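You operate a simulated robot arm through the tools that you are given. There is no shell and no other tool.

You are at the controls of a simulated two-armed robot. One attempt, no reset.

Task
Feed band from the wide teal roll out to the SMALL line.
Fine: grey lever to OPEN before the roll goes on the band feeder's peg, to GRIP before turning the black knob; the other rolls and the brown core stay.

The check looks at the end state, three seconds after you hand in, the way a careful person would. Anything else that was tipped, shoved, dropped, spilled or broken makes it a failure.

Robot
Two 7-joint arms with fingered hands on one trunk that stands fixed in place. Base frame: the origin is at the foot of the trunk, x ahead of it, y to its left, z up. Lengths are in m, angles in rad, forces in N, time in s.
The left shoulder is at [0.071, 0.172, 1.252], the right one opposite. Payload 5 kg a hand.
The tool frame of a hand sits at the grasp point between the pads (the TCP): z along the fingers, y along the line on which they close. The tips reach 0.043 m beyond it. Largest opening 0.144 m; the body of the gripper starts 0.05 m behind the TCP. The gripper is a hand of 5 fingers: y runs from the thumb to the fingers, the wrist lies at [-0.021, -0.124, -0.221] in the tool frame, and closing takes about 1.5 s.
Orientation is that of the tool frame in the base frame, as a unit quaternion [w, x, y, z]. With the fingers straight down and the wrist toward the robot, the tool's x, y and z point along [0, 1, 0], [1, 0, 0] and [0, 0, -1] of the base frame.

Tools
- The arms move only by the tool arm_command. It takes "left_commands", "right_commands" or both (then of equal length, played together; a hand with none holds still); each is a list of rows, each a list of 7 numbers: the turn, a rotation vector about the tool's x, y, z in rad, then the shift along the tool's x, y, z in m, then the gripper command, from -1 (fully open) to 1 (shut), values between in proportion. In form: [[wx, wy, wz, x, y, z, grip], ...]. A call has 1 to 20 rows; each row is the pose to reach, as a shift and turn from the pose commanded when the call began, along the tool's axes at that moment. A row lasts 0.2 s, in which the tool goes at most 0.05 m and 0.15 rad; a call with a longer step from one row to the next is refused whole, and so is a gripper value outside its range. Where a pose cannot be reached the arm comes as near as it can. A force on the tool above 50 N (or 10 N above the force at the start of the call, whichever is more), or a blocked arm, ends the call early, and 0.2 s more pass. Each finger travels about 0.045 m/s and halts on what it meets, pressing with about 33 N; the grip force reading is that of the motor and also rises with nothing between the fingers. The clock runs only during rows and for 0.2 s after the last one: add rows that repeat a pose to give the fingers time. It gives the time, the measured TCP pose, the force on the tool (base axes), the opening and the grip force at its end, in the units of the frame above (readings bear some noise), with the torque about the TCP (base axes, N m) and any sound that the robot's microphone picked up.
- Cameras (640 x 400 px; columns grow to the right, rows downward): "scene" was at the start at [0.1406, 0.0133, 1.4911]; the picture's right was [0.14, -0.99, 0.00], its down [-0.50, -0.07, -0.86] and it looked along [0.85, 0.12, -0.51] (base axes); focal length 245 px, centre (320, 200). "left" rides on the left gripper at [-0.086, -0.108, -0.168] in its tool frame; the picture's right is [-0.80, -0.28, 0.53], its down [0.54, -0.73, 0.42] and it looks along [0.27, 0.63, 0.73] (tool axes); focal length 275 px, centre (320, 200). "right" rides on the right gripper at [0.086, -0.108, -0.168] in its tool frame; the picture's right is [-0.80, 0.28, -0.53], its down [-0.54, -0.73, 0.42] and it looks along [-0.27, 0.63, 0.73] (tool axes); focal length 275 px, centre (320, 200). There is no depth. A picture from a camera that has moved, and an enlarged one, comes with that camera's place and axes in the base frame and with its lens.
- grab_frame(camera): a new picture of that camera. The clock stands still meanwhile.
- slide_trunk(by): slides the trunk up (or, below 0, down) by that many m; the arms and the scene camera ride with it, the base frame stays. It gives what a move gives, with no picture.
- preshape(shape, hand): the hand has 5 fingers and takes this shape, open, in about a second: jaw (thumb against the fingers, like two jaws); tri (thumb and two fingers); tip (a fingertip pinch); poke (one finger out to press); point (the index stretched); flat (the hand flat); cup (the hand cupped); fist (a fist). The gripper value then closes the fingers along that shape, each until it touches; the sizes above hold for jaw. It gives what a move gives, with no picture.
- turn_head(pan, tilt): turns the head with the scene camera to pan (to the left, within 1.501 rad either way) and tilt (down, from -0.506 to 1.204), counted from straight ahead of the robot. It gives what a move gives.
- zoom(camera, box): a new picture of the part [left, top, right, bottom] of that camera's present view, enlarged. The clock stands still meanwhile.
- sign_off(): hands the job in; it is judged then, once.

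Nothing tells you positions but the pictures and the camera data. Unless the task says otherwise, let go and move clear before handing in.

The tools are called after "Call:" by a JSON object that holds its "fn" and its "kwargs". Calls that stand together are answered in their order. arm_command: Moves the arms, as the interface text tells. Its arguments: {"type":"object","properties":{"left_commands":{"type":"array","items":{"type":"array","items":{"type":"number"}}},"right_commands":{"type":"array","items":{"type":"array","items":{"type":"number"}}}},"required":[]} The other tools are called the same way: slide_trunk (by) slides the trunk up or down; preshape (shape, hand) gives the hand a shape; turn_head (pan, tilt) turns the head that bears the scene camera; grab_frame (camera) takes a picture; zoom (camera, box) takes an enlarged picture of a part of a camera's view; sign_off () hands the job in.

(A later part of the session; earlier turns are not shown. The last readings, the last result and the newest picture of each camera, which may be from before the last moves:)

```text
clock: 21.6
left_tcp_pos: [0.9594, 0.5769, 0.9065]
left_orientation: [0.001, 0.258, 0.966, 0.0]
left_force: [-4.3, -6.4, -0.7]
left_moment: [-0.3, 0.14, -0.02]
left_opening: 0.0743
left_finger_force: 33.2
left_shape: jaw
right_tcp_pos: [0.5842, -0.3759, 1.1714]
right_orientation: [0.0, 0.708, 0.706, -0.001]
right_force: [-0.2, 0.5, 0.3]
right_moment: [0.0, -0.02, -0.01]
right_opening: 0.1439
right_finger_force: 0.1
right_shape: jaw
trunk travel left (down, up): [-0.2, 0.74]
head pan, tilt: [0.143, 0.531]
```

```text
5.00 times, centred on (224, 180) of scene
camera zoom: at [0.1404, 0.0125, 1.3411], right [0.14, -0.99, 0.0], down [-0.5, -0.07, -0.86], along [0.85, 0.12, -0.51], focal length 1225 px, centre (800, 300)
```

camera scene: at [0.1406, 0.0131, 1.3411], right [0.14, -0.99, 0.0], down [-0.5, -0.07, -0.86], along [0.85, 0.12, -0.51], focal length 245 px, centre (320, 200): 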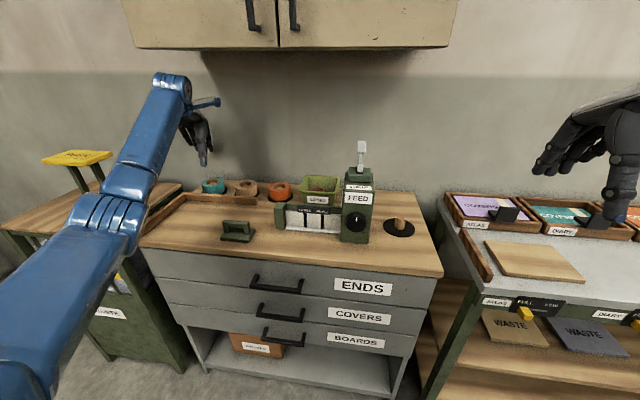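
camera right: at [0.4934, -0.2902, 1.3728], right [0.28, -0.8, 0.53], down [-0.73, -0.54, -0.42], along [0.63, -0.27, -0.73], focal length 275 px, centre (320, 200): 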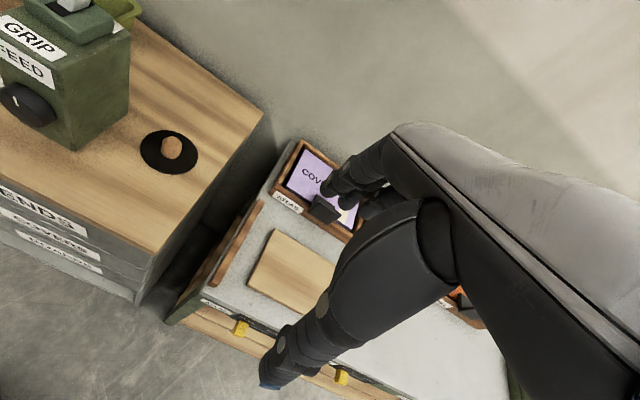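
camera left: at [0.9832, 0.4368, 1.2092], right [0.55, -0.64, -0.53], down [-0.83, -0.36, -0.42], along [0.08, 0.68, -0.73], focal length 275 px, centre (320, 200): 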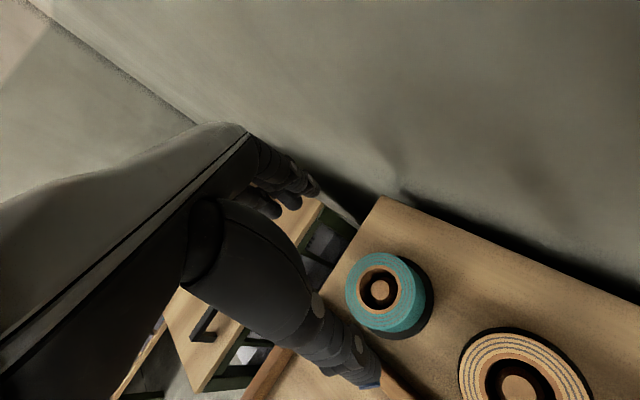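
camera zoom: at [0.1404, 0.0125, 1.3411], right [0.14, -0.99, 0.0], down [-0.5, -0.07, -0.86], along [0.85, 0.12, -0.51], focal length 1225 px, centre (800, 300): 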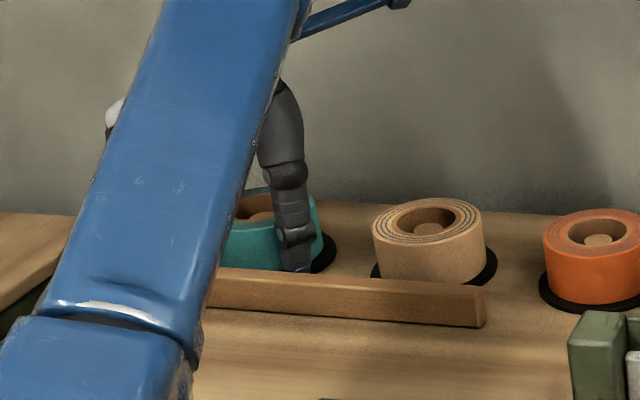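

Gripped at 0.074 m opening with 33 N. I lift straight up, slowly at first.

Call:
{"fn": "arm_command", "kwargs": {"left_commands": [[0, 0, 0, 0, 0, -0.01, 0.3], [0, 0, 0, 0, 0, -0.02, 0.3], [0, 0, 0, 0, 0, -0.035, 0.3], [0, 0, 0, 0, 0, -0.05, 0.3], [0, 0, 0, 0, 0, -0.07, 0.3], [0, 0, 0, 0, 0, -0.09, 0.3], [0, 0, 0, 0, 0, -0.09, 0.3]]}}

Call:
{"fn": "zoom", "kwargs": {"camera": "left", "box": [240, 150, 640, 400]}}

Call:
{"fn": "zoom", "kwargs": {"camera": "scene", "box": [176, 120, 272, 220]}}

```text
clock: 23.1
left_tcp_pos: [0.9621, 0.5786, 0.9972]
left_orientation: [0.0, 0.257, 0.966, -0.001]
left_force: [0.6, -0.1, -0.8]
left_moment: [-0.02, 0.02, 0.01]
left_opening: 0.0739
left_finger_force: 32.7
left_shape: jaw
right_tcp_pos: [0.5834, -0.3743, 1.1724]
right_orientation: [0.0, 0.707, 0.707, 0.0]
right_force: [-0.5, 0.2, -0.2]
right_moment: [-0.02, 0.01, 0.04]
right_opening: 0.144
right_finger_force: 0.0
right_shape: jaw
trunk travel left (down, up): [-0.2, 0.74]
head pan, tilt: [0.143, 0.531]
```

```text
1.60 times, centred on (440, 275) of left
camera zoom: at [0.9846, 0.4412, 1.1643], right [0.55, -0.64, -0.53], down [-0.83, -0.36, -0.42], along [0.08, 0.68, -0.73], focal length 440 px, centre (128, 80)
```

zoom: 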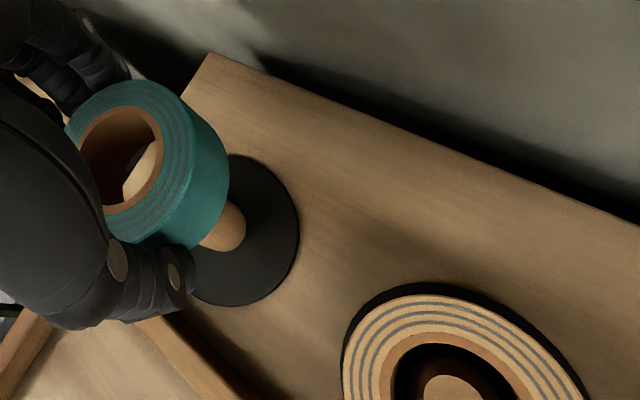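

```text
4.00 times, centred on (224, 170) of scene
camera zoom: at [0.1411, 0.0136, 1.341], right [0.14, -0.99, 0.0], down [-0.5, -0.07, -0.86], along [0.85, 0.12, -0.51], focal length 980 px, centre (704, 320)
```

zoom: 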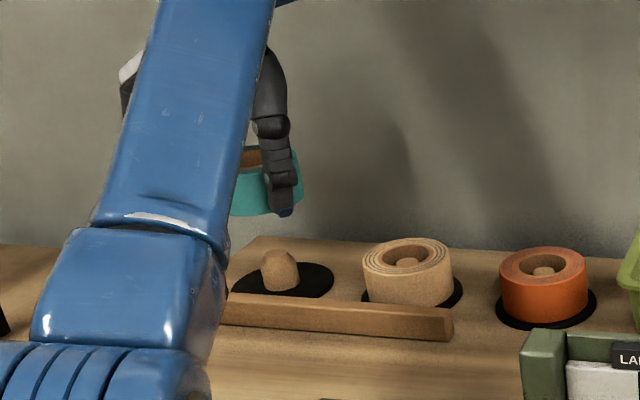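

The teal roll is off its peg and level in the hand; nothing else moved. I now bring it back toward the robot over open bench while turning the hand to its normal heading.

Call:
{"fn": "arm_command", "kwargs": {"left_commands": [[0, 0, 0.083, 0.0132, -0.0343, -0.003, 0.3], [0, 0, 0.167, 0.0264, -0.0687, -0.006, 0.3], [0, 0, 0.25, 0.0396, -0.103, -0.009, 0.3], [0, 0, 0.333, 0.0528, -0.1373, -0.012, 0.3], [0, 0, 0.417, 0.066, -0.1717, -0.015, 0.3], [0, 0, 0.5, 0.0792, -0.206, -0.018, 0.3], [0, 0, 0.583, 0.0924, -0.2403, -0.021, 0.3], [0, 0, 0.667, 0.1056, -0.2747, -0.024, 0.3], [0, 0, 0.75, 0.1188, -0.309, -0.027, 0.3], [0, 0, 0.833, 0.132, -0.3433, -0.03, 0.3], [0, 0, 0.917, 0.1452, -0.3777, -0.033, 0.3], [0, 0, 1.0, 0.1584, -0.412, -0.036, 0.3], [0, 0, 1.0, 0.1584, -0.412, -0.036, 0.3]]}}

Call:
{"fn": "grab_frame", "kwargs": {"camera": "scene"}}

Call:
{"fn": "grab_frame", "kwargs": {"camera": "left"}}

```text
clock: 25.9
left_tcp_pos: [0.6827, 0.4079, 1.0027]
left_orientation: [-0.002, 0.689, 0.725, 0.0]
left_force: [0.3, 0.4, -0.9]
left_moment: [0.05, 0.06, 0.01]
left_opening: 0.0733
left_finger_force: 32.8
left_shape: jaw
left hand out of reach, approached as far as the arm can: row 10, 11, 12, 13
right_tcp_pos: [0.5859, -0.3755, 1.1696]
right_orientation: [-0.002, 0.707, 0.707, -0.001]
right_force: [0.9, -0.5, -0.7]
right_moment: [0.0, 0.09, -0.01]
right_opening: 0.1438
right_finger_force: 0.1
right_shape: jaw
trunk travel left (down, up): [-0.2, 0.74]
head pan, tilt: [0.143, 0.531]
```

```text
taken
camera scene: at [0.1426, 0.0119, 1.3408], right [0.14, -0.99, 0.0], down [-0.5, -0.07, -0.86], along [0.85, 0.12, -0.51], focal length 245 px, centre (320, 200)
```

scene: 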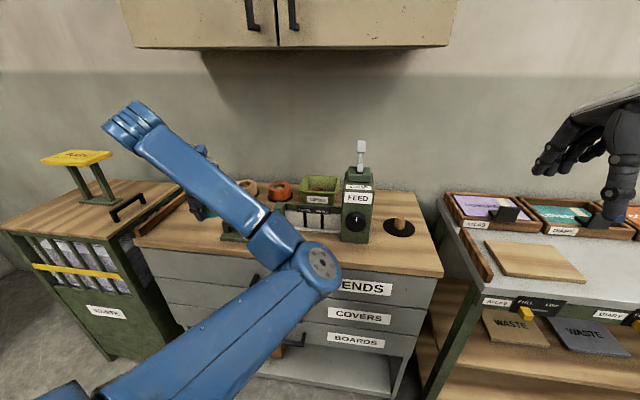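

```text
taken
camera left: at [0.5805, 0.3151, 1.1687], right [-0.24, -0.81, -0.54], down [-0.75, 0.51, -0.42], along [0.61, 0.3, -0.73], focal length 275 px, centre (320, 200)
```

left: 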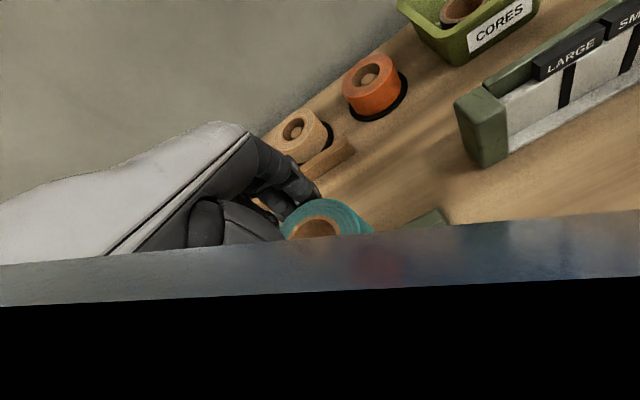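

The roll is still held level, but the left elbow folded inward on the way back and limited the reach. I'll back out along the same line to straighten the arm, undo the yaw out there (as on the way in), and retract along the original inbound path.

Call:
{"fn": "arm_command", "kwargs": {"left_commands": [[0, 0, 0, 0.022, 0.03, 0, 0.3], [0, 0, 0, 0.044, 0.06, 0, 0.3], [0, 0, 0, 0.066, 0.089, 0, 0.3], [0, 0, 0, 0.066, 0.089, 0, 0.3]]}}

Call:
{"fn": "grab_frame", "kwargs": {"camera": "scene"}}

```text
clock: 26.9
left_tcp_pos: [0.7753, 0.4715, 1.0018]
left_orientation: [0.0, 0.69, 0.724, 0.0]
left_force: [0.0, -0.5, -1.0]
left_moment: [0.02, -0.03, 0.01]
left_opening: 0.0737
left_finger_force: 33.3
left_shape: jaw
right_tcp_pos: [0.5837, -0.375, 1.1725]
right_orientation: [0.0, 0.707, 0.707, 0.0]
right_force: [-0.5, -0.3, 0.3]
right_moment: [0.05, 0.02, 0.02]
right_opening: 0.1442
right_finger_force: 0.0
right_shape: jaw
trunk travel left (down, up): [-0.2, 0.74]
head pan, tilt: [0.143, 0.531]
```

```text
taken
camera scene: at [0.1404, 0.0123, 1.3411], right [0.14, -0.99, 0.0], down [-0.5, -0.07, -0.86], along [0.85, 0.12, -0.51], focal length 245 px, centre (320, 200)
```

scene: 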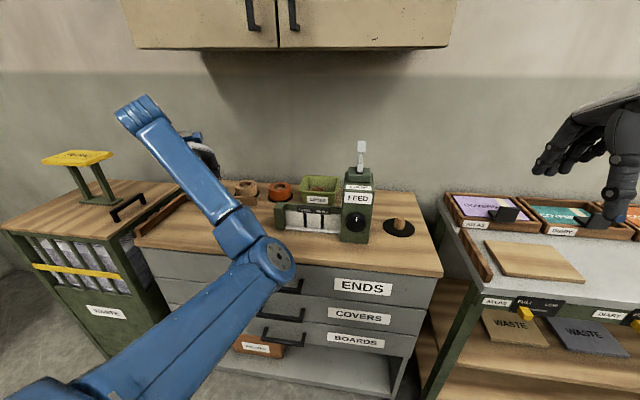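

The hold is unaffected and the reference is the reached pose. Continuing outward to straighten the arm with a small yaw back to 24°.

Call:
{"fn": "arm_command", "kwargs": {"left_commands": [[0, 0, -0.06, 0.016, 0.032, 0, 0.3], [0, 0, -0.12, 0.032, 0.064, 0, 0.3], [0, 0, -0.18, 0.048, 0.096, 0, 0.3], [0, 0, -0.24, 0.064, 0.128, 0, 0.3], [0, 0, -0.3, 0.08, 0.16, 0, 0.3], [0, 0, -0.36, 0.097, 0.192, 0, 0.3], [0, 0, -0.36, 0.097, 0.192, 0, 0.3]]}}

Call:
{"fn": "grab_frame", "kwargs": {"camera": "scene"}}

```text
clock: 28.6
left_tcp_pos: [0.9646, 0.5777, 0.9998]
left_orientation: [0.0, 0.548, 0.836, -0.001]
left_force: [0.4, -0.2, -1.1]
left_moment: [0.0, 0.0, 0.0]
left_opening: 0.0735
left_finger_force: 32.8
left_shape: jaw
right_tcp_pos: [0.5837, -0.3748, 1.1715]
right_orientation: [0.0, 0.707, 0.707, -0.001]
right_force: [0.4, -0.1, -0.7]
right_moment: [0.01, -0.02, -0.01]
right_opening: 0.144
right_finger_force: 0.1
right_shape: jaw
trunk travel left (down, up): [-0.2, 0.74]
head pan, tilt: [0.143, 0.531]
```

```text
taken
camera scene: at [0.1404, 0.0126, 1.3411], right [0.14, -0.99, 0.0], down [-0.5, -0.07, -0.86], along [0.85, 0.12, -0.51], focal length 245 px, centre (320, 200)
```

scene: 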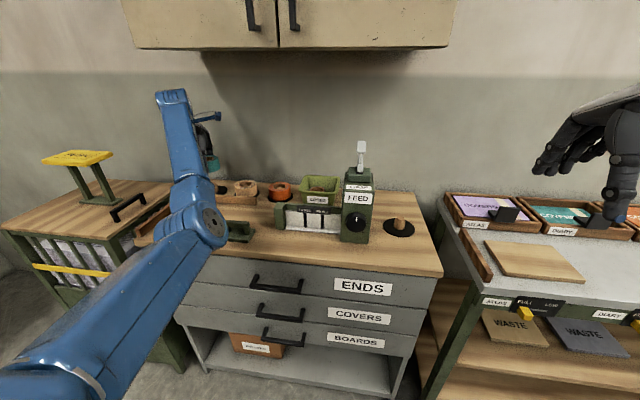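

The elbow is still on the inner side. Clockwise yaw should swing it back outward, and the peg placement wants a clockwise heading anyway, so I retract a bit while yawing clockwise and watch the elbow.

Call:
{"fn": "arm_command", "kwargs": {"left_commands": [[0, 0, 0.12, -0.002, -0.026, 0, 0.3], [0, 0, 0.24, -0.004, -0.052, 0, 0.3], [0, 0, 0.36, -0.006, -0.078, 0, 0.3], [0, 0, 0.48, -0.008, -0.104, 0, 0.3], [0, 0, 0.6, -0.009, -0.129, 0, 0.3], [0, 0, 0.72, -0.009, -0.129, 0, 0.3], [0, 0, 0.72, -0.009, -0.129, 0, 0.3]]}}

Call:
{"fn": "grab_frame", "kwargs": {"camera": "scene"}}

```text
clock: 30.1
left_tcp_pos: [0.8472, 0.5186, 0.9998]
left_orientation: [-0.001, 0.809, 0.588, 0.0]
left_force: [-0.1, 0.0, -1.3]
left_moment: [0.03, 0.02, 0.04]
left_opening: 0.0734
left_finger_force: 32.8
left_shape: jaw
right_tcp_pos: [0.5837, -0.3757, 1.1714]
right_orientation: [0.0, 0.707, 0.707, 0.0]
right_force: [-0.4, -0.7, 0.8]
right_moment: [0.0, 0.01, 0.0]
right_opening: 0.1439
right_finger_force: 0.1
right_shape: jaw
trunk travel left (down, up): [-0.2, 0.74]
head pan, tilt: [0.143, 0.531]
```

```text
taken
camera scene: at [0.1406, 0.0128, 1.3411], right [0.14, -0.99, 0.0], down [-0.5, -0.07, -0.86], along [0.85, 0.12, -0.51], focal length 245 px, centre (320, 200)
```

scene: 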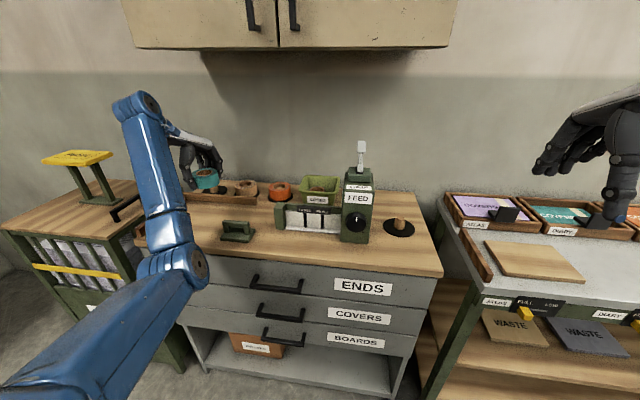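

The elbow-inside posture is actually fine for the peg as long as the wrist stays far enough from the shoulder. I'll carry the roll up to z≈1.15 and sweep right at x≈0.68, which passes in front of the lever and above the feeder box front.

Call:
{"fn": "arm_command", "kwargs": {"left_commands": [[0, 0, 0.02, -0.0305, -0.0168, -0.024, 0.3], [0, 0, 0.04, -0.061, -0.0336, -0.048, 0.3], [0, 0, 0.06, -0.0914, -0.0504, -0.072, 0.3], [0, 0, 0.08, -0.1219, -0.0672, -0.096, 0.3], [0, 0, 0.1, -0.1524, -0.084, -0.12, 0.3], [0, 0, 0.12, -0.1912, -0.082, -0.128, 0.3], [0, 0, 0.14, -0.23, -0.08, -0.135, 0.3], [0, 0, 0.16, -0.2687, -0.078, -0.143, 0.3], [0, 0, 0.18, -0.3074, -0.0757, -0.15, 0.3], [0, 0, 0.18, -0.3074, -0.0757, -0.15, 0.3]]}}

Call:
{"fn": "grab_frame", "kwargs": {"camera": "scene"}}

Call:
{"fn": "grab_frame", "kwargs": {"camera": "left"}}

```text
clock: 32.4
left_tcp_pos: [0.6805, 0.2527, 1.1496]
left_orientation: [0.001, 0.857, 0.515, 0.0]
left_force: [0.6, -0.1, -1.6]
left_moment: [-0.04, -0.02, 0.0]
left_opening: 0.0732
left_finger_force: 32.9
left_shape: jaw
right_tcp_pos: [0.5834, -0.3731, 1.1717]
right_orientation: [0.001, 0.707, 0.707, 0.0]
right_force: [-0.1, 1.0, 0.2]
right_moment: [-0.06, 0.0, 0.01]
right_opening: 0.1441
right_finger_force: 0.1
right_shape: jaw
trunk travel left (down, up): [-0.2, 0.74]
head pan, tilt: [0.143, 0.531]
```

```text
taken
camera scene: at [0.1405, 0.0143, 1.3411], right [0.14, -0.99, 0.0], down [-0.5, -0.07, -0.86], along [0.85, 0.12, -0.51], focal length 245 px, centre (320, 200)
```

scene: 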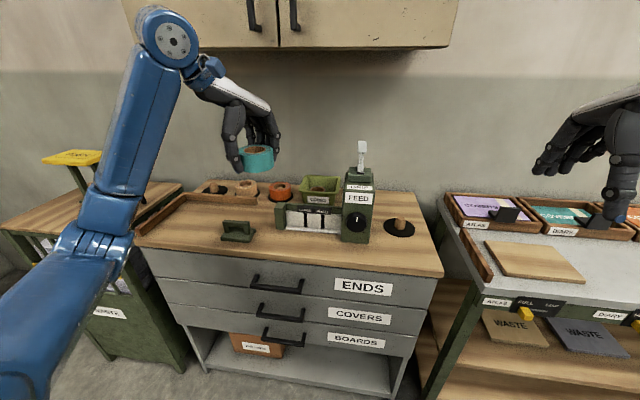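

```text
taken
camera left: at [0.5442, 0.2273, 1.3168], right [-0.63, -0.57, -0.53], down [-0.38, 0.82, -0.42], along [0.68, -0.06, -0.73], focal length 275 px, centre (320, 200)
```

left: 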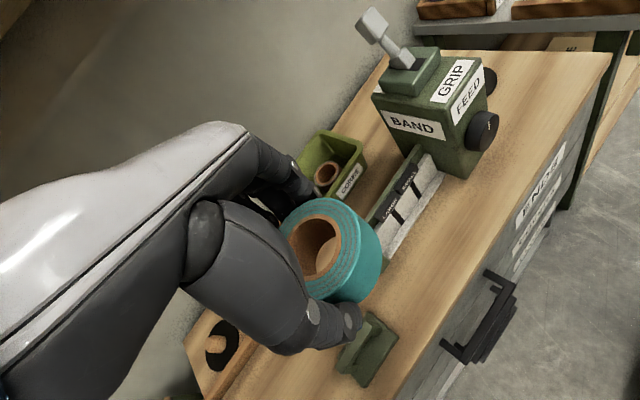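

Good news: the elbow has swung back outside and the roll is held level. I continue the sweep right to y≈-0.15 at the same height.

Call:
{"fn": "arm_command", "kwargs": {"left_commands": [[0, 0, 0, -0.0351, 0.0198, 0, 0.3], [0, 0, 0, -0.0702, 0.0396, 0, 0.3], [0, 0, 0, -0.1053, 0.0594, 0, 0.3], [0, 0, 0, -0.1404, 0.0792, 0, 0.3], [0, 0, 0, -0.1755, 0.099, 0, 0.3], [0, 0, 0, -0.2106, 0.1188, 0, 0.3], [0, 0, 0, -0.2457, 0.1386, 0, 0.3], [0, 0, 0, -0.2808, 0.1584, 0, 0.3], [0, 0, 0, -0.3159, 0.1782, 0, 0.3], [0, 0, 0, -0.351, 0.198, 0, 0.3], [0, 0, 0, -0.351, 0.198, 0, 0.3]]}}

Call:
{"fn": "grab_frame", "kwargs": {"camera": "scene"}}

Call:
{"fn": "grab_frame", "kwargs": {"camera": "left"}}

Call:
{"fn": "grab_frame", "kwargs": {"camera": "right"}}

```text
clock: 34.8
left_tcp_pos: [0.6897, -0.1521, 1.1525]
left_orientation: [0.001, 0.858, 0.514, 0.0]
left_force: [0.0, 1.1, -0.5]
left_moment: [-0.08, 0.02, 0.02]
left_opening: 0.0734
left_finger_force: 32.7
left_shape: jaw
right_tcp_pos: [0.5849, -0.3728, 1.1703]
right_orientation: [0.001, 0.707, 0.708, 0.0]
right_force: [0.0, 0.5, 0.3]
right_moment: [-0.02, -0.02, 0.02]
right_opening: 0.1439
right_finger_force: 0.2
right_shape: jaw
trunk travel left (down, up): [-0.2, 0.74]
head pan, tilt: [0.143, 0.531]
```

```text
taken
camera scene: at [0.1406, 0.0145, 1.3411], right [0.14, -0.99, 0.0], down [-0.5, -0.07, -0.86], along [0.85, 0.12, -0.51], focal length 245 px, centre (320, 200)
```

scene: 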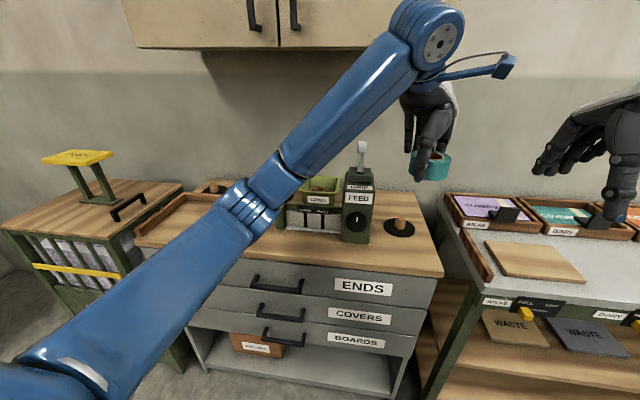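

```text
taken
camera left: at [0.554, -0.1777, 1.3195], right [-0.63, -0.57, -0.53], down [-0.39, 0.82, -0.42], along [0.68, -0.06, -0.73], focal length 275 px, centre (320, 200)
```

left: 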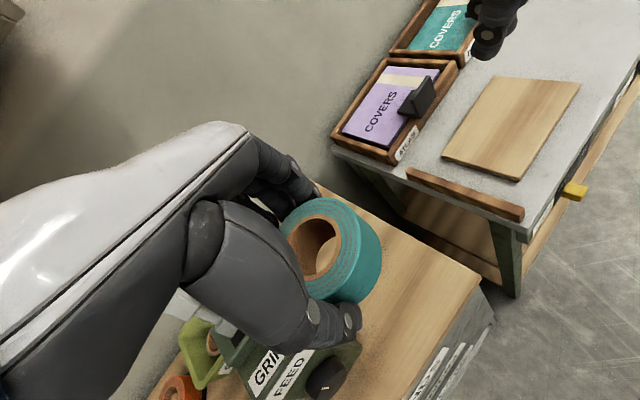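

```text
taken
camera right: at [0.4767, -0.2874, 1.3392], right [0.28, -0.8, 0.53], down [-0.73, -0.54, -0.42], along [0.63, -0.27, -0.73], focal length 275 px, centre (320, 200)
```

right: 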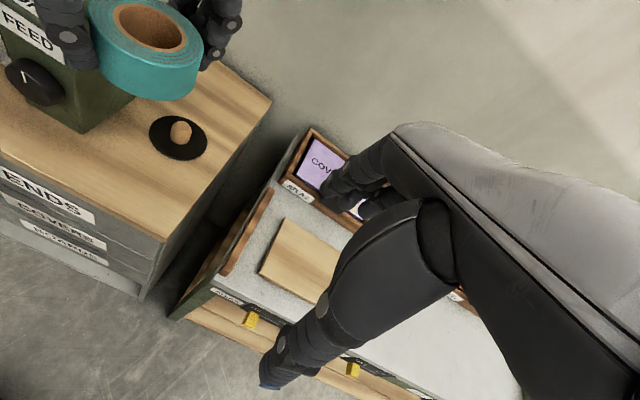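

The roll is now right of the feeder, in front of the peg. I'll lower it a bit, then raise the trunk so the forearm slopes down from above and stays clear of the feeder.

Call:
{"fn": "arm_command", "kwargs": {"left_commands": [[0, 0, -0.04, 0, 0, 0.03, 0.3], [0, 0, -0.08, 0, 0, 0.06, 0.3], [0, 0, -0.12, 0, 0, 0.09, 0.3], [0, 0, -0.14, 0, 0, 0.1, 0.3], [0, 0, -0.14, 0, 0, 0.1, 0.3]]}}

Call:
{"fn": "slide_trunk", "kwargs": {"by": 0.12}}

Call:
{"fn": "grab_frame", "kwargs": {"camera": "scene"}}

Call:
{"fn": "grab_frame", "kwargs": {"camera": "right"}}

```text
clock: 36.0
left_tcp_pos: [0.6906, -0.1535, 1.0509]
left_orientation: [0.0, 0.82, 0.573, 0.001]
left_force: [0.1, 0.5, -0.9]
left_moment: [-0.01, 0.0, 0.01]
left_opening: 0.0732
left_finger_force: 33.1
left_shape: jaw
right_tcp_pos: [0.5838, -0.3754, 1.1719]
right_orientation: [0.0, 0.707, 0.707, 0.0]
right_force: [-0.5, -0.2, 0.1]
right_moment: [-0.04, -0.03, 0.0]
right_opening: 0.1441
right_finger_force: 0.1
right_shape: jaw
trunk travel left (down, up): [-0.2, 0.74]
head pan, tilt: [0.143, 0.531]
```

```text
clock: 37.5
left_tcp_pos: [0.6896, -0.1549, 1.1694]
left_orientation: [0.0, 0.82, 0.573, -0.001]
left_force: [-0.4, -1.0, -1.3]
left_moment: [0.04, 0.02, -0.01]
left_opening: 0.073
left_finger_force: 33.5
left_shape: jaw
right_tcp_pos: [0.5845, -0.3739, 1.2909]
right_orientation: [0.001, 0.707, 0.707, 0.0]
right_force: [-0.6, 0.8, -0.7]
right_moment: [0.0, -0.01, 0.02]
right_opening: 0.144
right_finger_force: 0.1
right_shape: jaw
trunk travel left (down, up): [-0.32, 0.62]
head pan, tilt: [0.143, 0.531]
```

```text
taken
camera scene: at [0.1409, 0.0129, 1.4609], right [0.14, -0.99, 0.0], down [-0.5, -0.07, -0.86], along [0.85, 0.12, -0.51], focal length 245 px, centre (320, 200)
```

scene: 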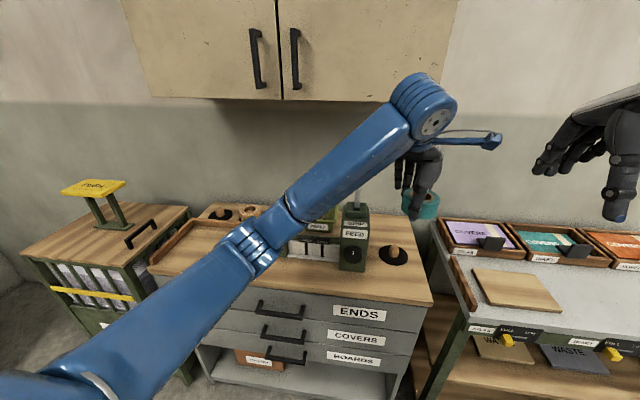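

```text
taken
camera right: at [0.477, -0.2891, 1.4586], right [0.28, -0.8, 0.53], down [-0.73, -0.54, -0.42], along [0.63, -0.27, -0.73], focal length 275 px, centre (320, 200)
```

right: 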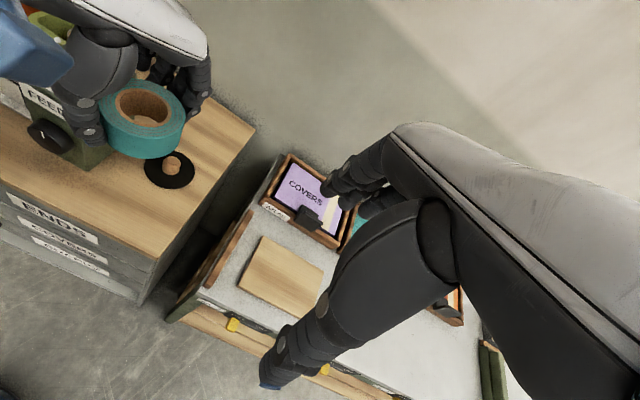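

Forearm now slopes down from above. I move the roll to directly above the peg at TCP z≈1.0 (roll bottom ≈ 0.947, peg top ≈ 0.889) for alignment checks.

Call:
{"fn": "arm_command", "kwargs": {"left_commands": [[0, 0, 0, 0.0084, 0.0203, 0.02, 0.3], [0, 0, 0, 0.0169, 0.0405, 0.045, 0.3], [0, 0, 0, 0.0253, 0.0608, 0.075, 0.3], [0, 0, 0, 0.0337, 0.081, 0.105, 0.3], [0, 0, 0, 0.0422, 0.1013, 0.137, 0.3], [0, 0, 0, 0.0506, 0.1215, 0.165, 0.3], [0, 0, 0, 0.0506, 0.1215, 0.165, 0.3]]}}

Call:
{"fn": "grab_frame", "kwargs": {"camera": "scene"}}

Call:
{"fn": "zoom", "kwargs": {"camera": "right", "box": [40, 0, 280, 200]}}

Call:
{"fn": "zoom", "kwargs": {"camera": "left", "box": [240, 150, 480, 350]}}

```text
clock: 39.0
left_tcp_pos: [0.8217, -0.1478, 1.0095]
left_orientation: [0.0, 0.819, 0.573, 0.0]
left_force: [-0.9, 0.9, -1.1]
left_moment: [0.03, 0.0, 0.0]
left_opening: 0.0733
left_finger_force: 33.1
left_shape: jaw
right_tcp_pos: [0.5835, -0.3747, 1.2915]
right_orientation: [0.0, 0.707, 0.707, -0.001]
right_force: [0.4, -0.1, -0.1]
right_moment: [0.04, -0.02, 0.0]
right_opening: 0.1438
right_finger_force: 0.1
right_shape: jaw
trunk travel left (down, up): [-0.32, 0.62]
head pan, tilt: [0.143, 0.531]
```

```text
taken
camera scene: at [0.1401, 0.0129, 1.4611], right [0.14, -0.99, 0.0], down [-0.5, -0.07, -0.86], along [0.85, 0.12, -0.51], focal length 245 px, centre (320, 200)
```

scene: 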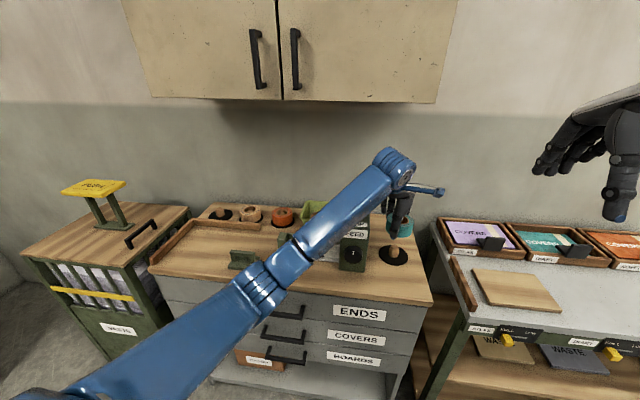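

```text
2.00 times, centred on (160, 100) of right
camera zoom: at [0.4761, -0.289, 1.4591], right [0.28, -0.8, 0.53], down [-0.73, -0.54, -0.42], along [0.63, -0.27, -0.73], focal length 551 px, centre (640, 400)
```

zoom: 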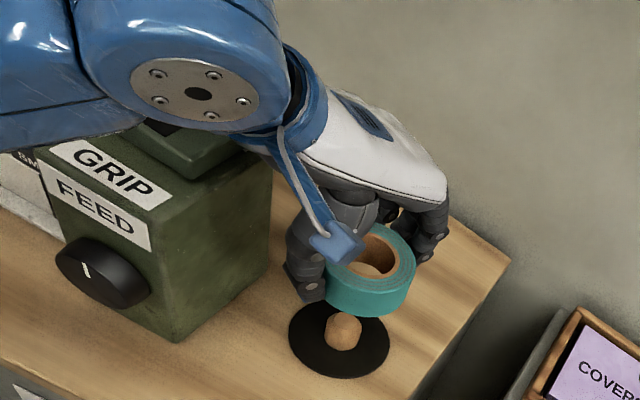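

```text
2.00 times, centred on (360, 250) of left
camera zoom: at [0.6903, -0.1919, 1.1755], right [-0.54, -0.65, -0.53], down [-0.49, 0.76, -0.42], along [0.68, 0.04, -0.73], focal length 551 px, centre (240, 100)
```

zoom: 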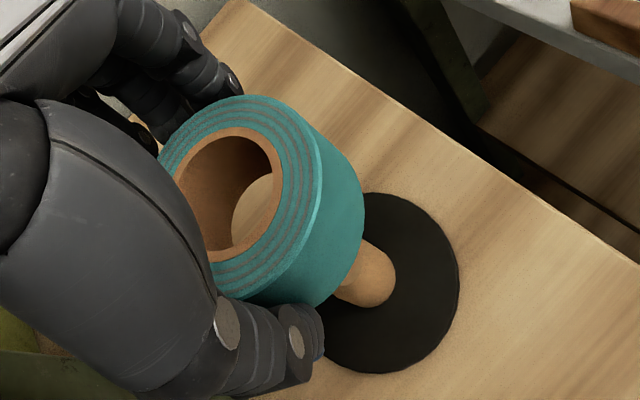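

Nothing is touching (forces ≈ 0). Peg is at (0.8205, -0.150); the roll seems offset ~1 cm toward the fingers relative to TCP. I'll zoom in to refine this.

Call:
{"fn": "zoom", "kwargs": {"camera": "right", "box": [176, 100, 256, 200]}}

Call:
{"fn": "zoom", "kwargs": {"camera": "left", "box": [300, 180, 420, 300]}}

Call:
{"fn": "zoom", "kwargs": {"camera": "scene", "box": [350, 200, 446, 280]}}

```text
4.00 times, centred on (216, 150) of right
camera zoom: at [0.4761, -0.289, 1.4591], right [0.28, -0.8, 0.53], down [-0.73, -0.54, -0.42], along [0.63, -0.27, -0.73], focal length 1101 px, centre (736, 400)
```

zoom: 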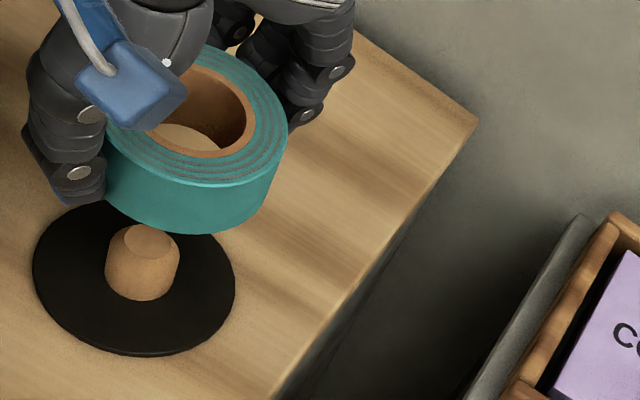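

```text
3.33 times, centred on (360, 240) of left
camera zoom: at [0.6903, -0.1919, 1.1755], right [-0.54, -0.65, -0.53], down [-0.49, 0.76, -0.42], along [0.68, 0.04, -0.73], focal length 918 px, centre (187, 67)
```

zoom: 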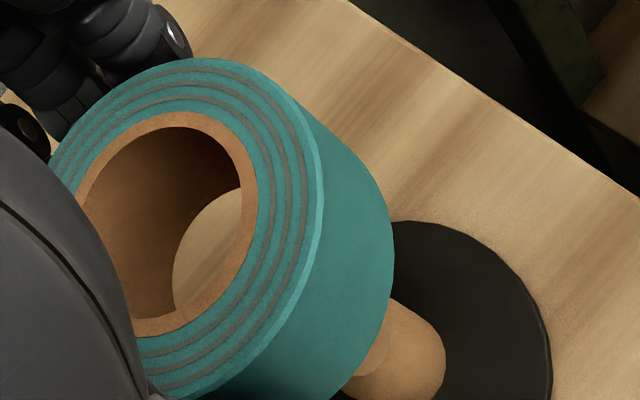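

```text
5.00 times, centred on (398, 240) of scene
camera zoom: at [0.1401, 0.0129, 1.4611], right [0.14, -0.99, 0.0], down [-0.5, -0.07, -0.86], along [0.85, 0.12, -0.51], focal length 1225 px, centre (-70, 0)
```

zoom: 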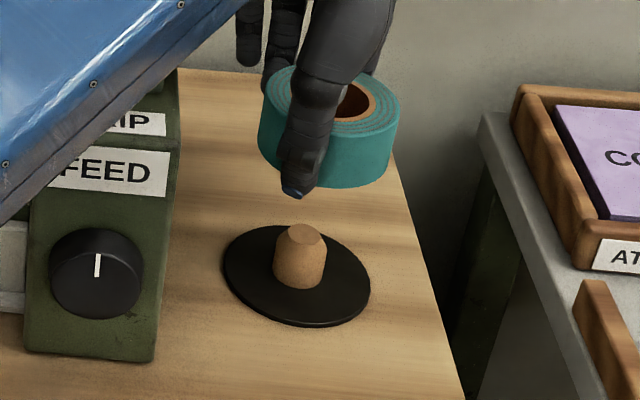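

The combined views put the roll centre about (+0.014, -0.003) from the peg axis. I correct that and come down to just above the peg top, then look again.

Call:
{"fn": "arm_command", "kwargs": {"left_commands": [[0, 0, 0, -0.001, -0.007, 0.01, 0.3], [0, 0, 0, -0.0018, -0.0135, 0.025, 0.3], [0, 0, 0, -0.0018, -0.0135, 0.045, 0.3], [0, 0, 0, -0.0018, -0.0135, 0.045, 0.3]]}}

Call:
{"fn": "zoom", "kwargs": {"camera": "right", "box": [176, 100, 256, 200]}}

Call:
{"fn": "zoom", "kwargs": {"camera": "left", "box": [300, 180, 420, 300]}}

Call:
{"fn": "zoom", "kwargs": {"camera": "scene", "box": [350, 200, 446, 280]}}

```text
clock: 40.0
left_tcp_pos: [0.8085, -0.1452, 0.9621]
left_orientation: [0.0, 0.82, 0.573, 0.0]
left_force: [-0.8, -0.2, -0.7]
left_moment: [-0.01, -0.02, 0.02]
left_opening: 0.0732
left_finger_force: 32.9
left_shape: jaw
right_tcp_pos: [0.5836, -0.3755, 1.2932]
right_orientation: [0.0, 0.707, 0.707, 0.001]
right_force: [-0.5, 0.3, -0.1]
right_moment: [-0.02, -0.03, 0.06]
right_opening: 0.1437
right_finger_force: 0.2
right_shape: jaw
trunk travel left (down, up): [-0.32, 0.62]
head pan, tilt: [0.143, 0.531]
```

```text
4.00 times, centred on (216, 150) of right
camera zoom: at [0.4764, -0.2889, 1.459], right [0.28, -0.8, 0.53], down [-0.73, -0.54, -0.42], along [0.63, -0.27, -0.73], focal length 1101 px, centre (736, 400)
```

zoom: 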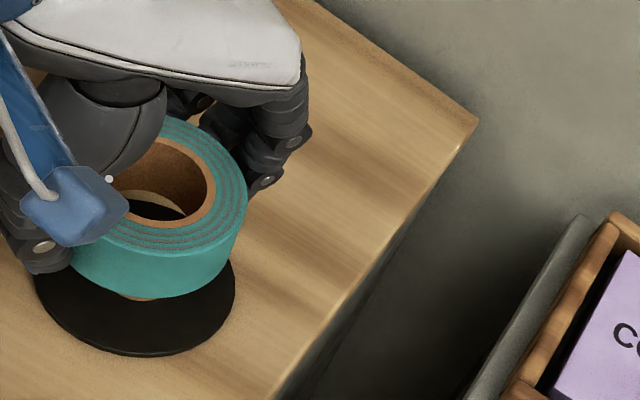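

```text
3.33 times, centred on (360, 240) of left
camera zoom: at [0.6765, -0.1897, 1.1299], right [-0.54, -0.65, -0.53], down [-0.5, 0.76, -0.42], along [0.68, 0.04, -0.73], focal length 918 px, centre (187, 67)
```

zoom: 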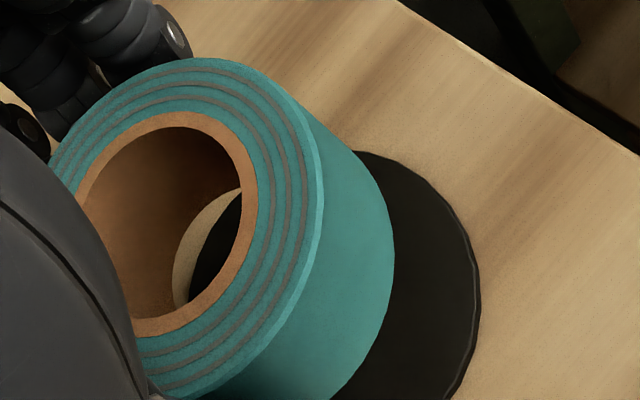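

```text
5.00 times, centred on (398, 240) of scene
camera zoom: at [0.1404, 0.013, 1.4611], right [0.14, -0.99, 0.0], down [-0.5, -0.07, -0.86], along [0.85, 0.12, -0.51], focal length 1225 px, centre (-70, 0)
```

zoom: 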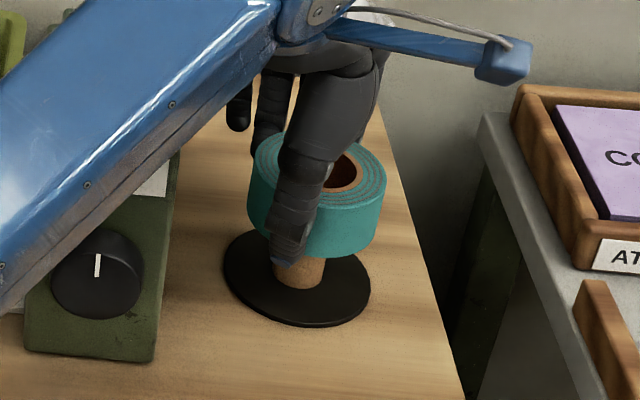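

Now the roll is centred on the peg within about 3 mm in all views. I lower slowly, watching the force.

Call:
{"fn": "arm_command", "kwargs": {"left_commands": [[0, 0, 0, 0, 0, 0.008, 0.3], [0, 0, 0, 0, 0, 0.016, 0.3], [0, 0, 0, 0, 0, 0.024, 0.3], [0, 0, 0, 0, 0, 0.032, 0.3]]}}

Call:
{"fn": "zoom", "kwargs": {"camera": "right", "box": [176, 100, 256, 200]}}

Call:
{"fn": "zoom", "kwargs": {"camera": "scene", "box": [350, 200, 446, 280]}}

```text
clock: 41.0
left_tcp_pos: [0.8077, -0.1451, 0.9297]
left_orientation: [0.001, 0.819, 0.573, 0.001]
left_force: [3.3, -0.3, 3.6]
left_moment: [-0.05, -0.26, 0.02]
left_opening: 0.0733
left_finger_force: 33.7
left_shape: jaw
right_tcp_pos: [0.5851, -0.375, 1.2917]
right_orientation: [0.0, 0.707, 0.707, -0.001]
right_force: [-1.2, -0.1, 0.4]
right_moment: [0.02, -0.01, 0.0]
right_opening: 0.1441
right_finger_force: 0.0
right_shape: jaw
trunk travel left (down, up): [-0.32, 0.62]
head pan, tilt: [0.143, 0.531]
```

```text
4.00 times, centred on (216, 150) of right
camera zoom: at [0.4767, -0.2889, 1.4591], right [0.28, -0.8, 0.53], down [-0.73, -0.54, -0.42], along [0.63, -0.27, -0.73], focal length 1101 px, centre (736, 400)
```

zoom: 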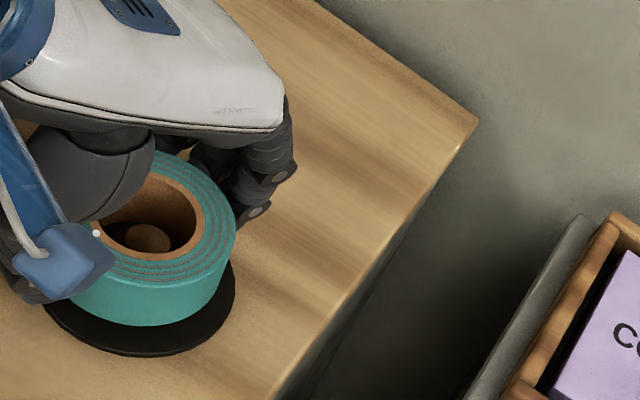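

```text
5.00 times, centred on (398, 240) of scene
camera zoom: at [0.1406, 0.013, 1.4612], right [0.14, -0.99, 0.0], down [-0.5, -0.07, -0.86], along [0.85, 0.12, -0.51], focal length 1225 px, centre (-70, 0)
```

zoom: 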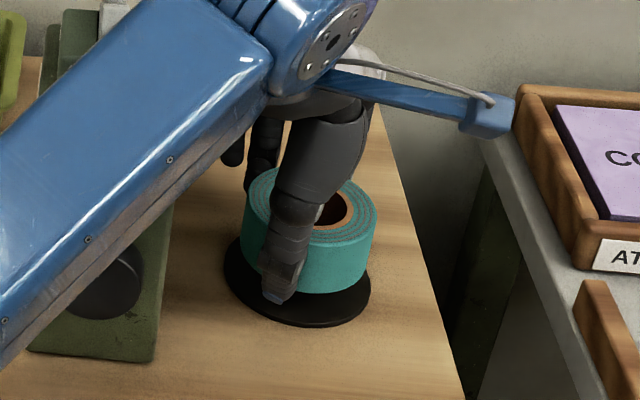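

The peg is inside the core; a slight 3 N push in +x tells me to nudge the roll ~3 mm forward. I continue down to the disc.

Call:
{"fn": "arm_command", "kwargs": {"left_commands": [[0, 0, 0, 0.001, 0.003, 0, 0.3], [0, 0, 0, 0.001, 0.003, 0.008, 0.3], [0, 0, 0, 0.001, 0.003, 0.016, 0.3], [0, 0, 0, 0.001, 0.003, 0.021, 0.3]]}}

Call:
{"fn": "zoom", "kwargs": {"camera": "right", "box": [176, 100, 256, 200]}}

Call:
{"fn": "zoom", "kwargs": {"camera": "scene", "box": [350, 200, 446, 280]}}

```text
clock: 42.0
left_tcp_pos: [0.8125, -0.1451, 0.9092]
left_orientation: [0.001, 0.819, 0.573, 0.0]
left_force: [2.1, 0.9, 4.7]
left_moment: [-0.06, -0.34, 0.04]
left_opening: 0.0733
left_finger_force: 33.1
left_shape: jaw
right_tcp_pos: [0.5842, -0.3749, 1.2915]
right_orientation: [0.0, 0.707, 0.707, 0.0]
right_force: [-0.3, -0.2, 0.3]
right_moment: [-0.03, -0.05, -0.01]
right_opening: 0.1441
right_finger_force: 0.0
right_shape: jaw
trunk travel left (down, up): [-0.32, 0.62]
head pan, tilt: [0.143, 0.531]
```

```text
4.00 times, centred on (216, 150) of right
camera zoom: at [0.4758, -0.2886, 1.4594], right [0.28, -0.8, 0.53], down [-0.73, -0.54, -0.42], along [0.63, -0.27, -0.73], focal length 1101 px, centre (736, 400)
```

zoom: 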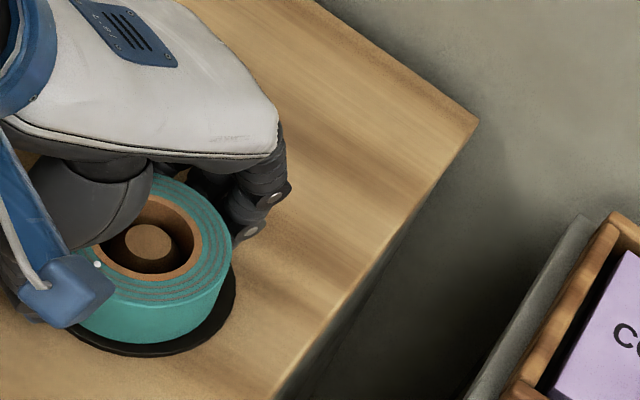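

```text
5.00 times, centred on (398, 240) of scene
camera zoom: at [0.1398, 0.0133, 1.4613], right [0.14, -0.99, 0.0], down [-0.5, -0.07, -0.86], along [0.85, 0.12, -0.51], focal length 1225 px, centre (-70, 0)
```

zoom: 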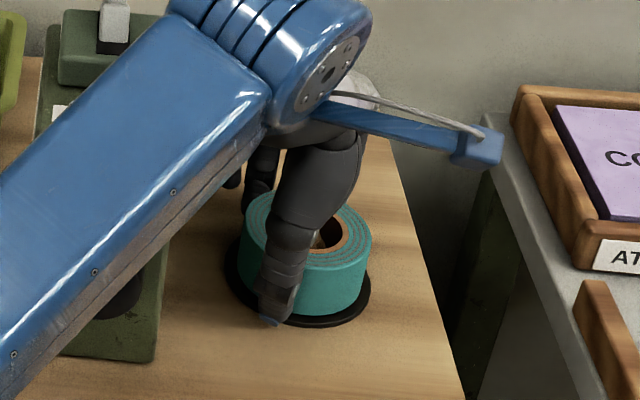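

Almost seated. A last few millimetres down, then open the hand.

Call:
{"fn": "arm_command", "kwargs": {"left_commands": [[0, 0, 0, 0, 0, 0.002, 0.3], [0, 0, 0, 0, 0, 0.004, 0.3], [0, 0, 0, 0, 0, 0.004, 0.3]]}}

```text
clock: 42.9
left_tcp_pos: [0.8102, -0.1453, 0.9084]
left_orientation: [0.003, 0.82, 0.573, 0.002]
left_force: [3.9, 0.9, 27.5]
left_moment: [-0.55, -1.46, 0.09]
left_opening: 0.0739
left_finger_force: 33.0
left_shape: jaw
right_tcp_pos: [0.5811, -0.3737, 1.292]
right_orientation: [0.001, 0.708, 0.706, 0.001]
right_force: [-0.2, 0.7, 1.2]
right_moment: [-0.01, 0.01, -0.02]
right_opening: 0.1439
right_finger_force: 0.2
right_shape: jaw
trunk travel left (down, up): [-0.32, 0.62]
head pan, tilt: [0.143, 0.531]
```

It's seated on the disc (27 N reaction). Easing up 3 mm and opening.

Call:
{"fn": "arm_command", "kwargs": {"left_commands": [[0, 0, 0, 0, 0, -0.003, 0.3], [0, 0, 0, 0, 0, -0.003, 0.1], [0, 0, 0, 0, 0, -0.003, -0.3], [0, 0, 0, 0, 0, -0.003, -0.6], [0, 0, 0, 0, 0, -0.003, -0.9], [0, 0, 0, 0, 0, -0.003, -1], [0, 0, 0, 0, 0, -0.003, -1], [0, 0, 0, 0, 0, -0.003, -1]]}}

Call:
{"fn": "zoom", "kwargs": {"camera": "right", "box": [136, 80, 256, 200]}}

Call:
{"fn": "zoom", "kwargs": {"camera": "left", "box": [240, 150, 480, 350]}}

Call:
{"fn": "zoom", "kwargs": {"camera": "scene", "box": [340, 190, 446, 280]}}

```text
clock: 44.6
left_tcp_pos: [0.8091, -0.1448, 0.9044]
left_orientation: [-0.002, 0.82, 0.573, -0.002]
left_force: [0.5, -0.2, -0.1]
left_moment: [0.03, 0.01, 0.01]
left_opening: 0.1434
left_finger_force: 0.0
left_shape: jaw
right_tcp_pos: [0.5848, -0.3746, 1.292]
right_orientation: [0.0, 0.707, 0.707, 0.0]
right_force: [0.3, 0.1, -0.1]
right_moment: [-0.01, -0.03, 0.05]
right_opening: 0.1439
right_finger_force: 0.1
right_shape: jaw
trunk travel left (down, up): [-0.32, 0.62]
head pan, tilt: [0.143, 0.531]
```

```text
3.33 times, centred on (196, 140) of right
camera zoom: at [0.477, -0.2891, 1.4586], right [0.28, -0.8, 0.53], down [-0.73, -0.54, -0.42], along [0.63, -0.27, -0.73], focal length 918 px, centre (733, 400)
```

zoom: 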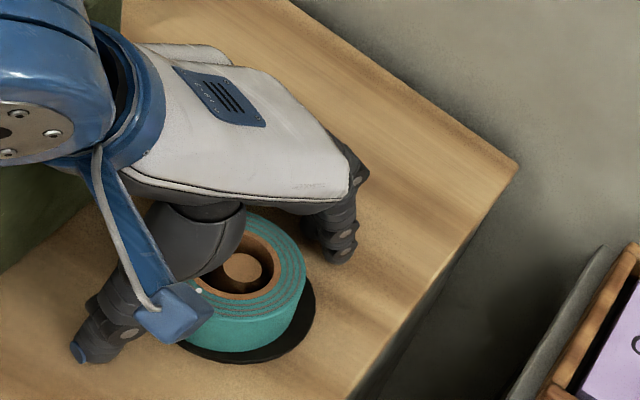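

```text
2.00 times, centred on (360, 250) of left
camera zoom: at [0.6798, -0.1899, 1.0718], right [-0.54, -0.65, -0.53], down [-0.5, 0.76, -0.42], along [0.68, 0.04, -0.73], focal length 551 px, centre (240, 100)
```

zoom: 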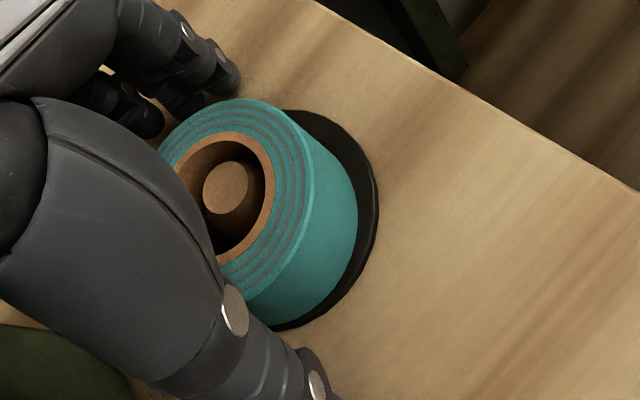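

```text
4.44 times, centred on (393, 235) of scene
camera zoom: at [0.141, 0.0128, 1.4608], right [0.14, -0.99, 0.0], down [-0.5, -0.07, -0.86], along [0.85, 0.12, -0.51], focal length 1089 px, centre (-4, 44)
```

zoom: 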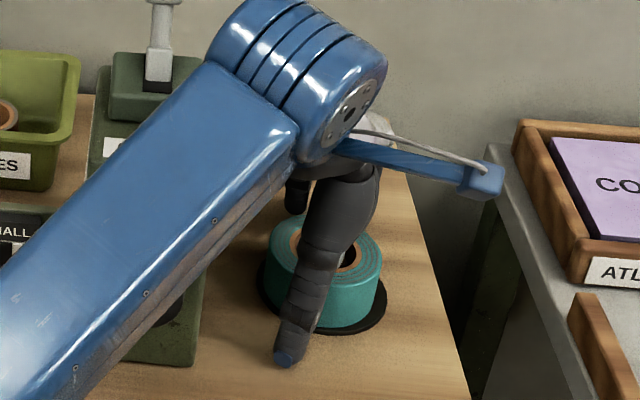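

The roll sits flat on the peg and is released. I lift the left hand straight up, back off, then sweep it back to the left along the same clear path.

Call:
{"fn": "arm_command", "kwargs": {"left_commands": [[0, 0, 0, 0, 0, -0.03, -1], [0, 0, 0, 0, 0, -0.07, -1], [0, 0, 0, 0, 0, -0.11, -1], [0, 0, 0, 0, 0, -0.15, -1], [0, 0, 0, 0, 0, -0.19, -1], [0, 0, 0, -0.014, -0.038, -0.21, -1], [0, 0, 0, -0.028, -0.075, -0.23, -1], [0, 0, 0, -0.041, -0.113, -0.245, -1], [0, 0, 0, -0.041, -0.113, -0.245, -1]]}}

Call:
{"fn": "grab_frame", "kwargs": {"camera": "scene"}}

Call:
{"fn": "zoom", "kwargs": {"camera": "right", "box": [0, 0, 256, 200]}}

```text
clock: 46.6
left_tcp_pos: [0.6891, -0.1446, 1.1504]
left_orientation: [-0.001, 0.82, 0.573, 0.0]
left_force: [-0.7, -0.6, 0.0]
left_moment: [0.06, 0.06, 0.0]
left_opening: 0.1439
left_finger_force: 0.0
left_shape: jaw
right_tcp_pos: [0.5845, -0.3769, 1.2932]
right_orientation: [0.0, 0.707, 0.707, 0.0]
right_force: [-0.3, -0.8, -0.9]
right_moment: [0.08, 0.02, 0.0]
right_opening: 0.1442
right_finger_force: 0.0
right_shape: jaw
trunk travel left (down, up): [-0.32, 0.62]
head pan, tilt: [0.143, 0.531]
```

```text
taken
camera scene: at [0.1407, 0.0111, 1.461], right [0.14, -0.99, 0.0], down [-0.5, -0.07, -0.86], along [0.85, 0.12, -0.51], focal length 245 px, centre (320, 200)
```

scene: 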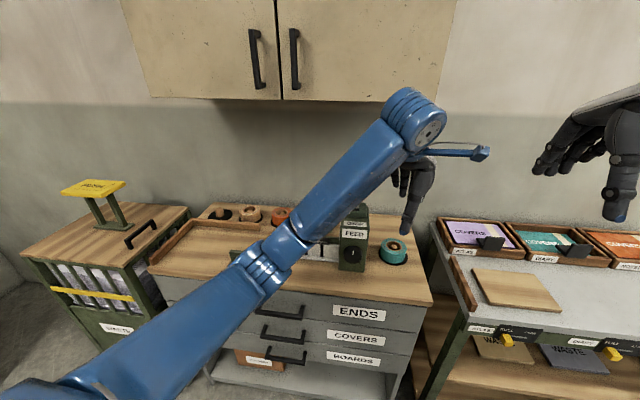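

```text
2.00 times, centred on (128, 100) of right
camera zoom: at [0.4768, -0.2909, 1.4584], right [0.28, -0.8, 0.53], down [-0.73, -0.54, -0.42], along [0.63, -0.27, -0.73], focal length 551 px, centre (704, 400)
```

zoom: 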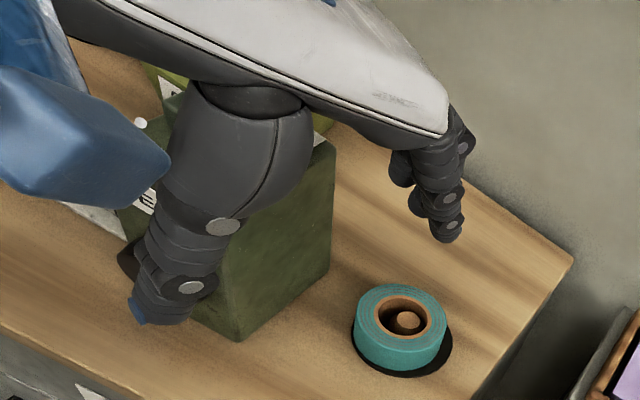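

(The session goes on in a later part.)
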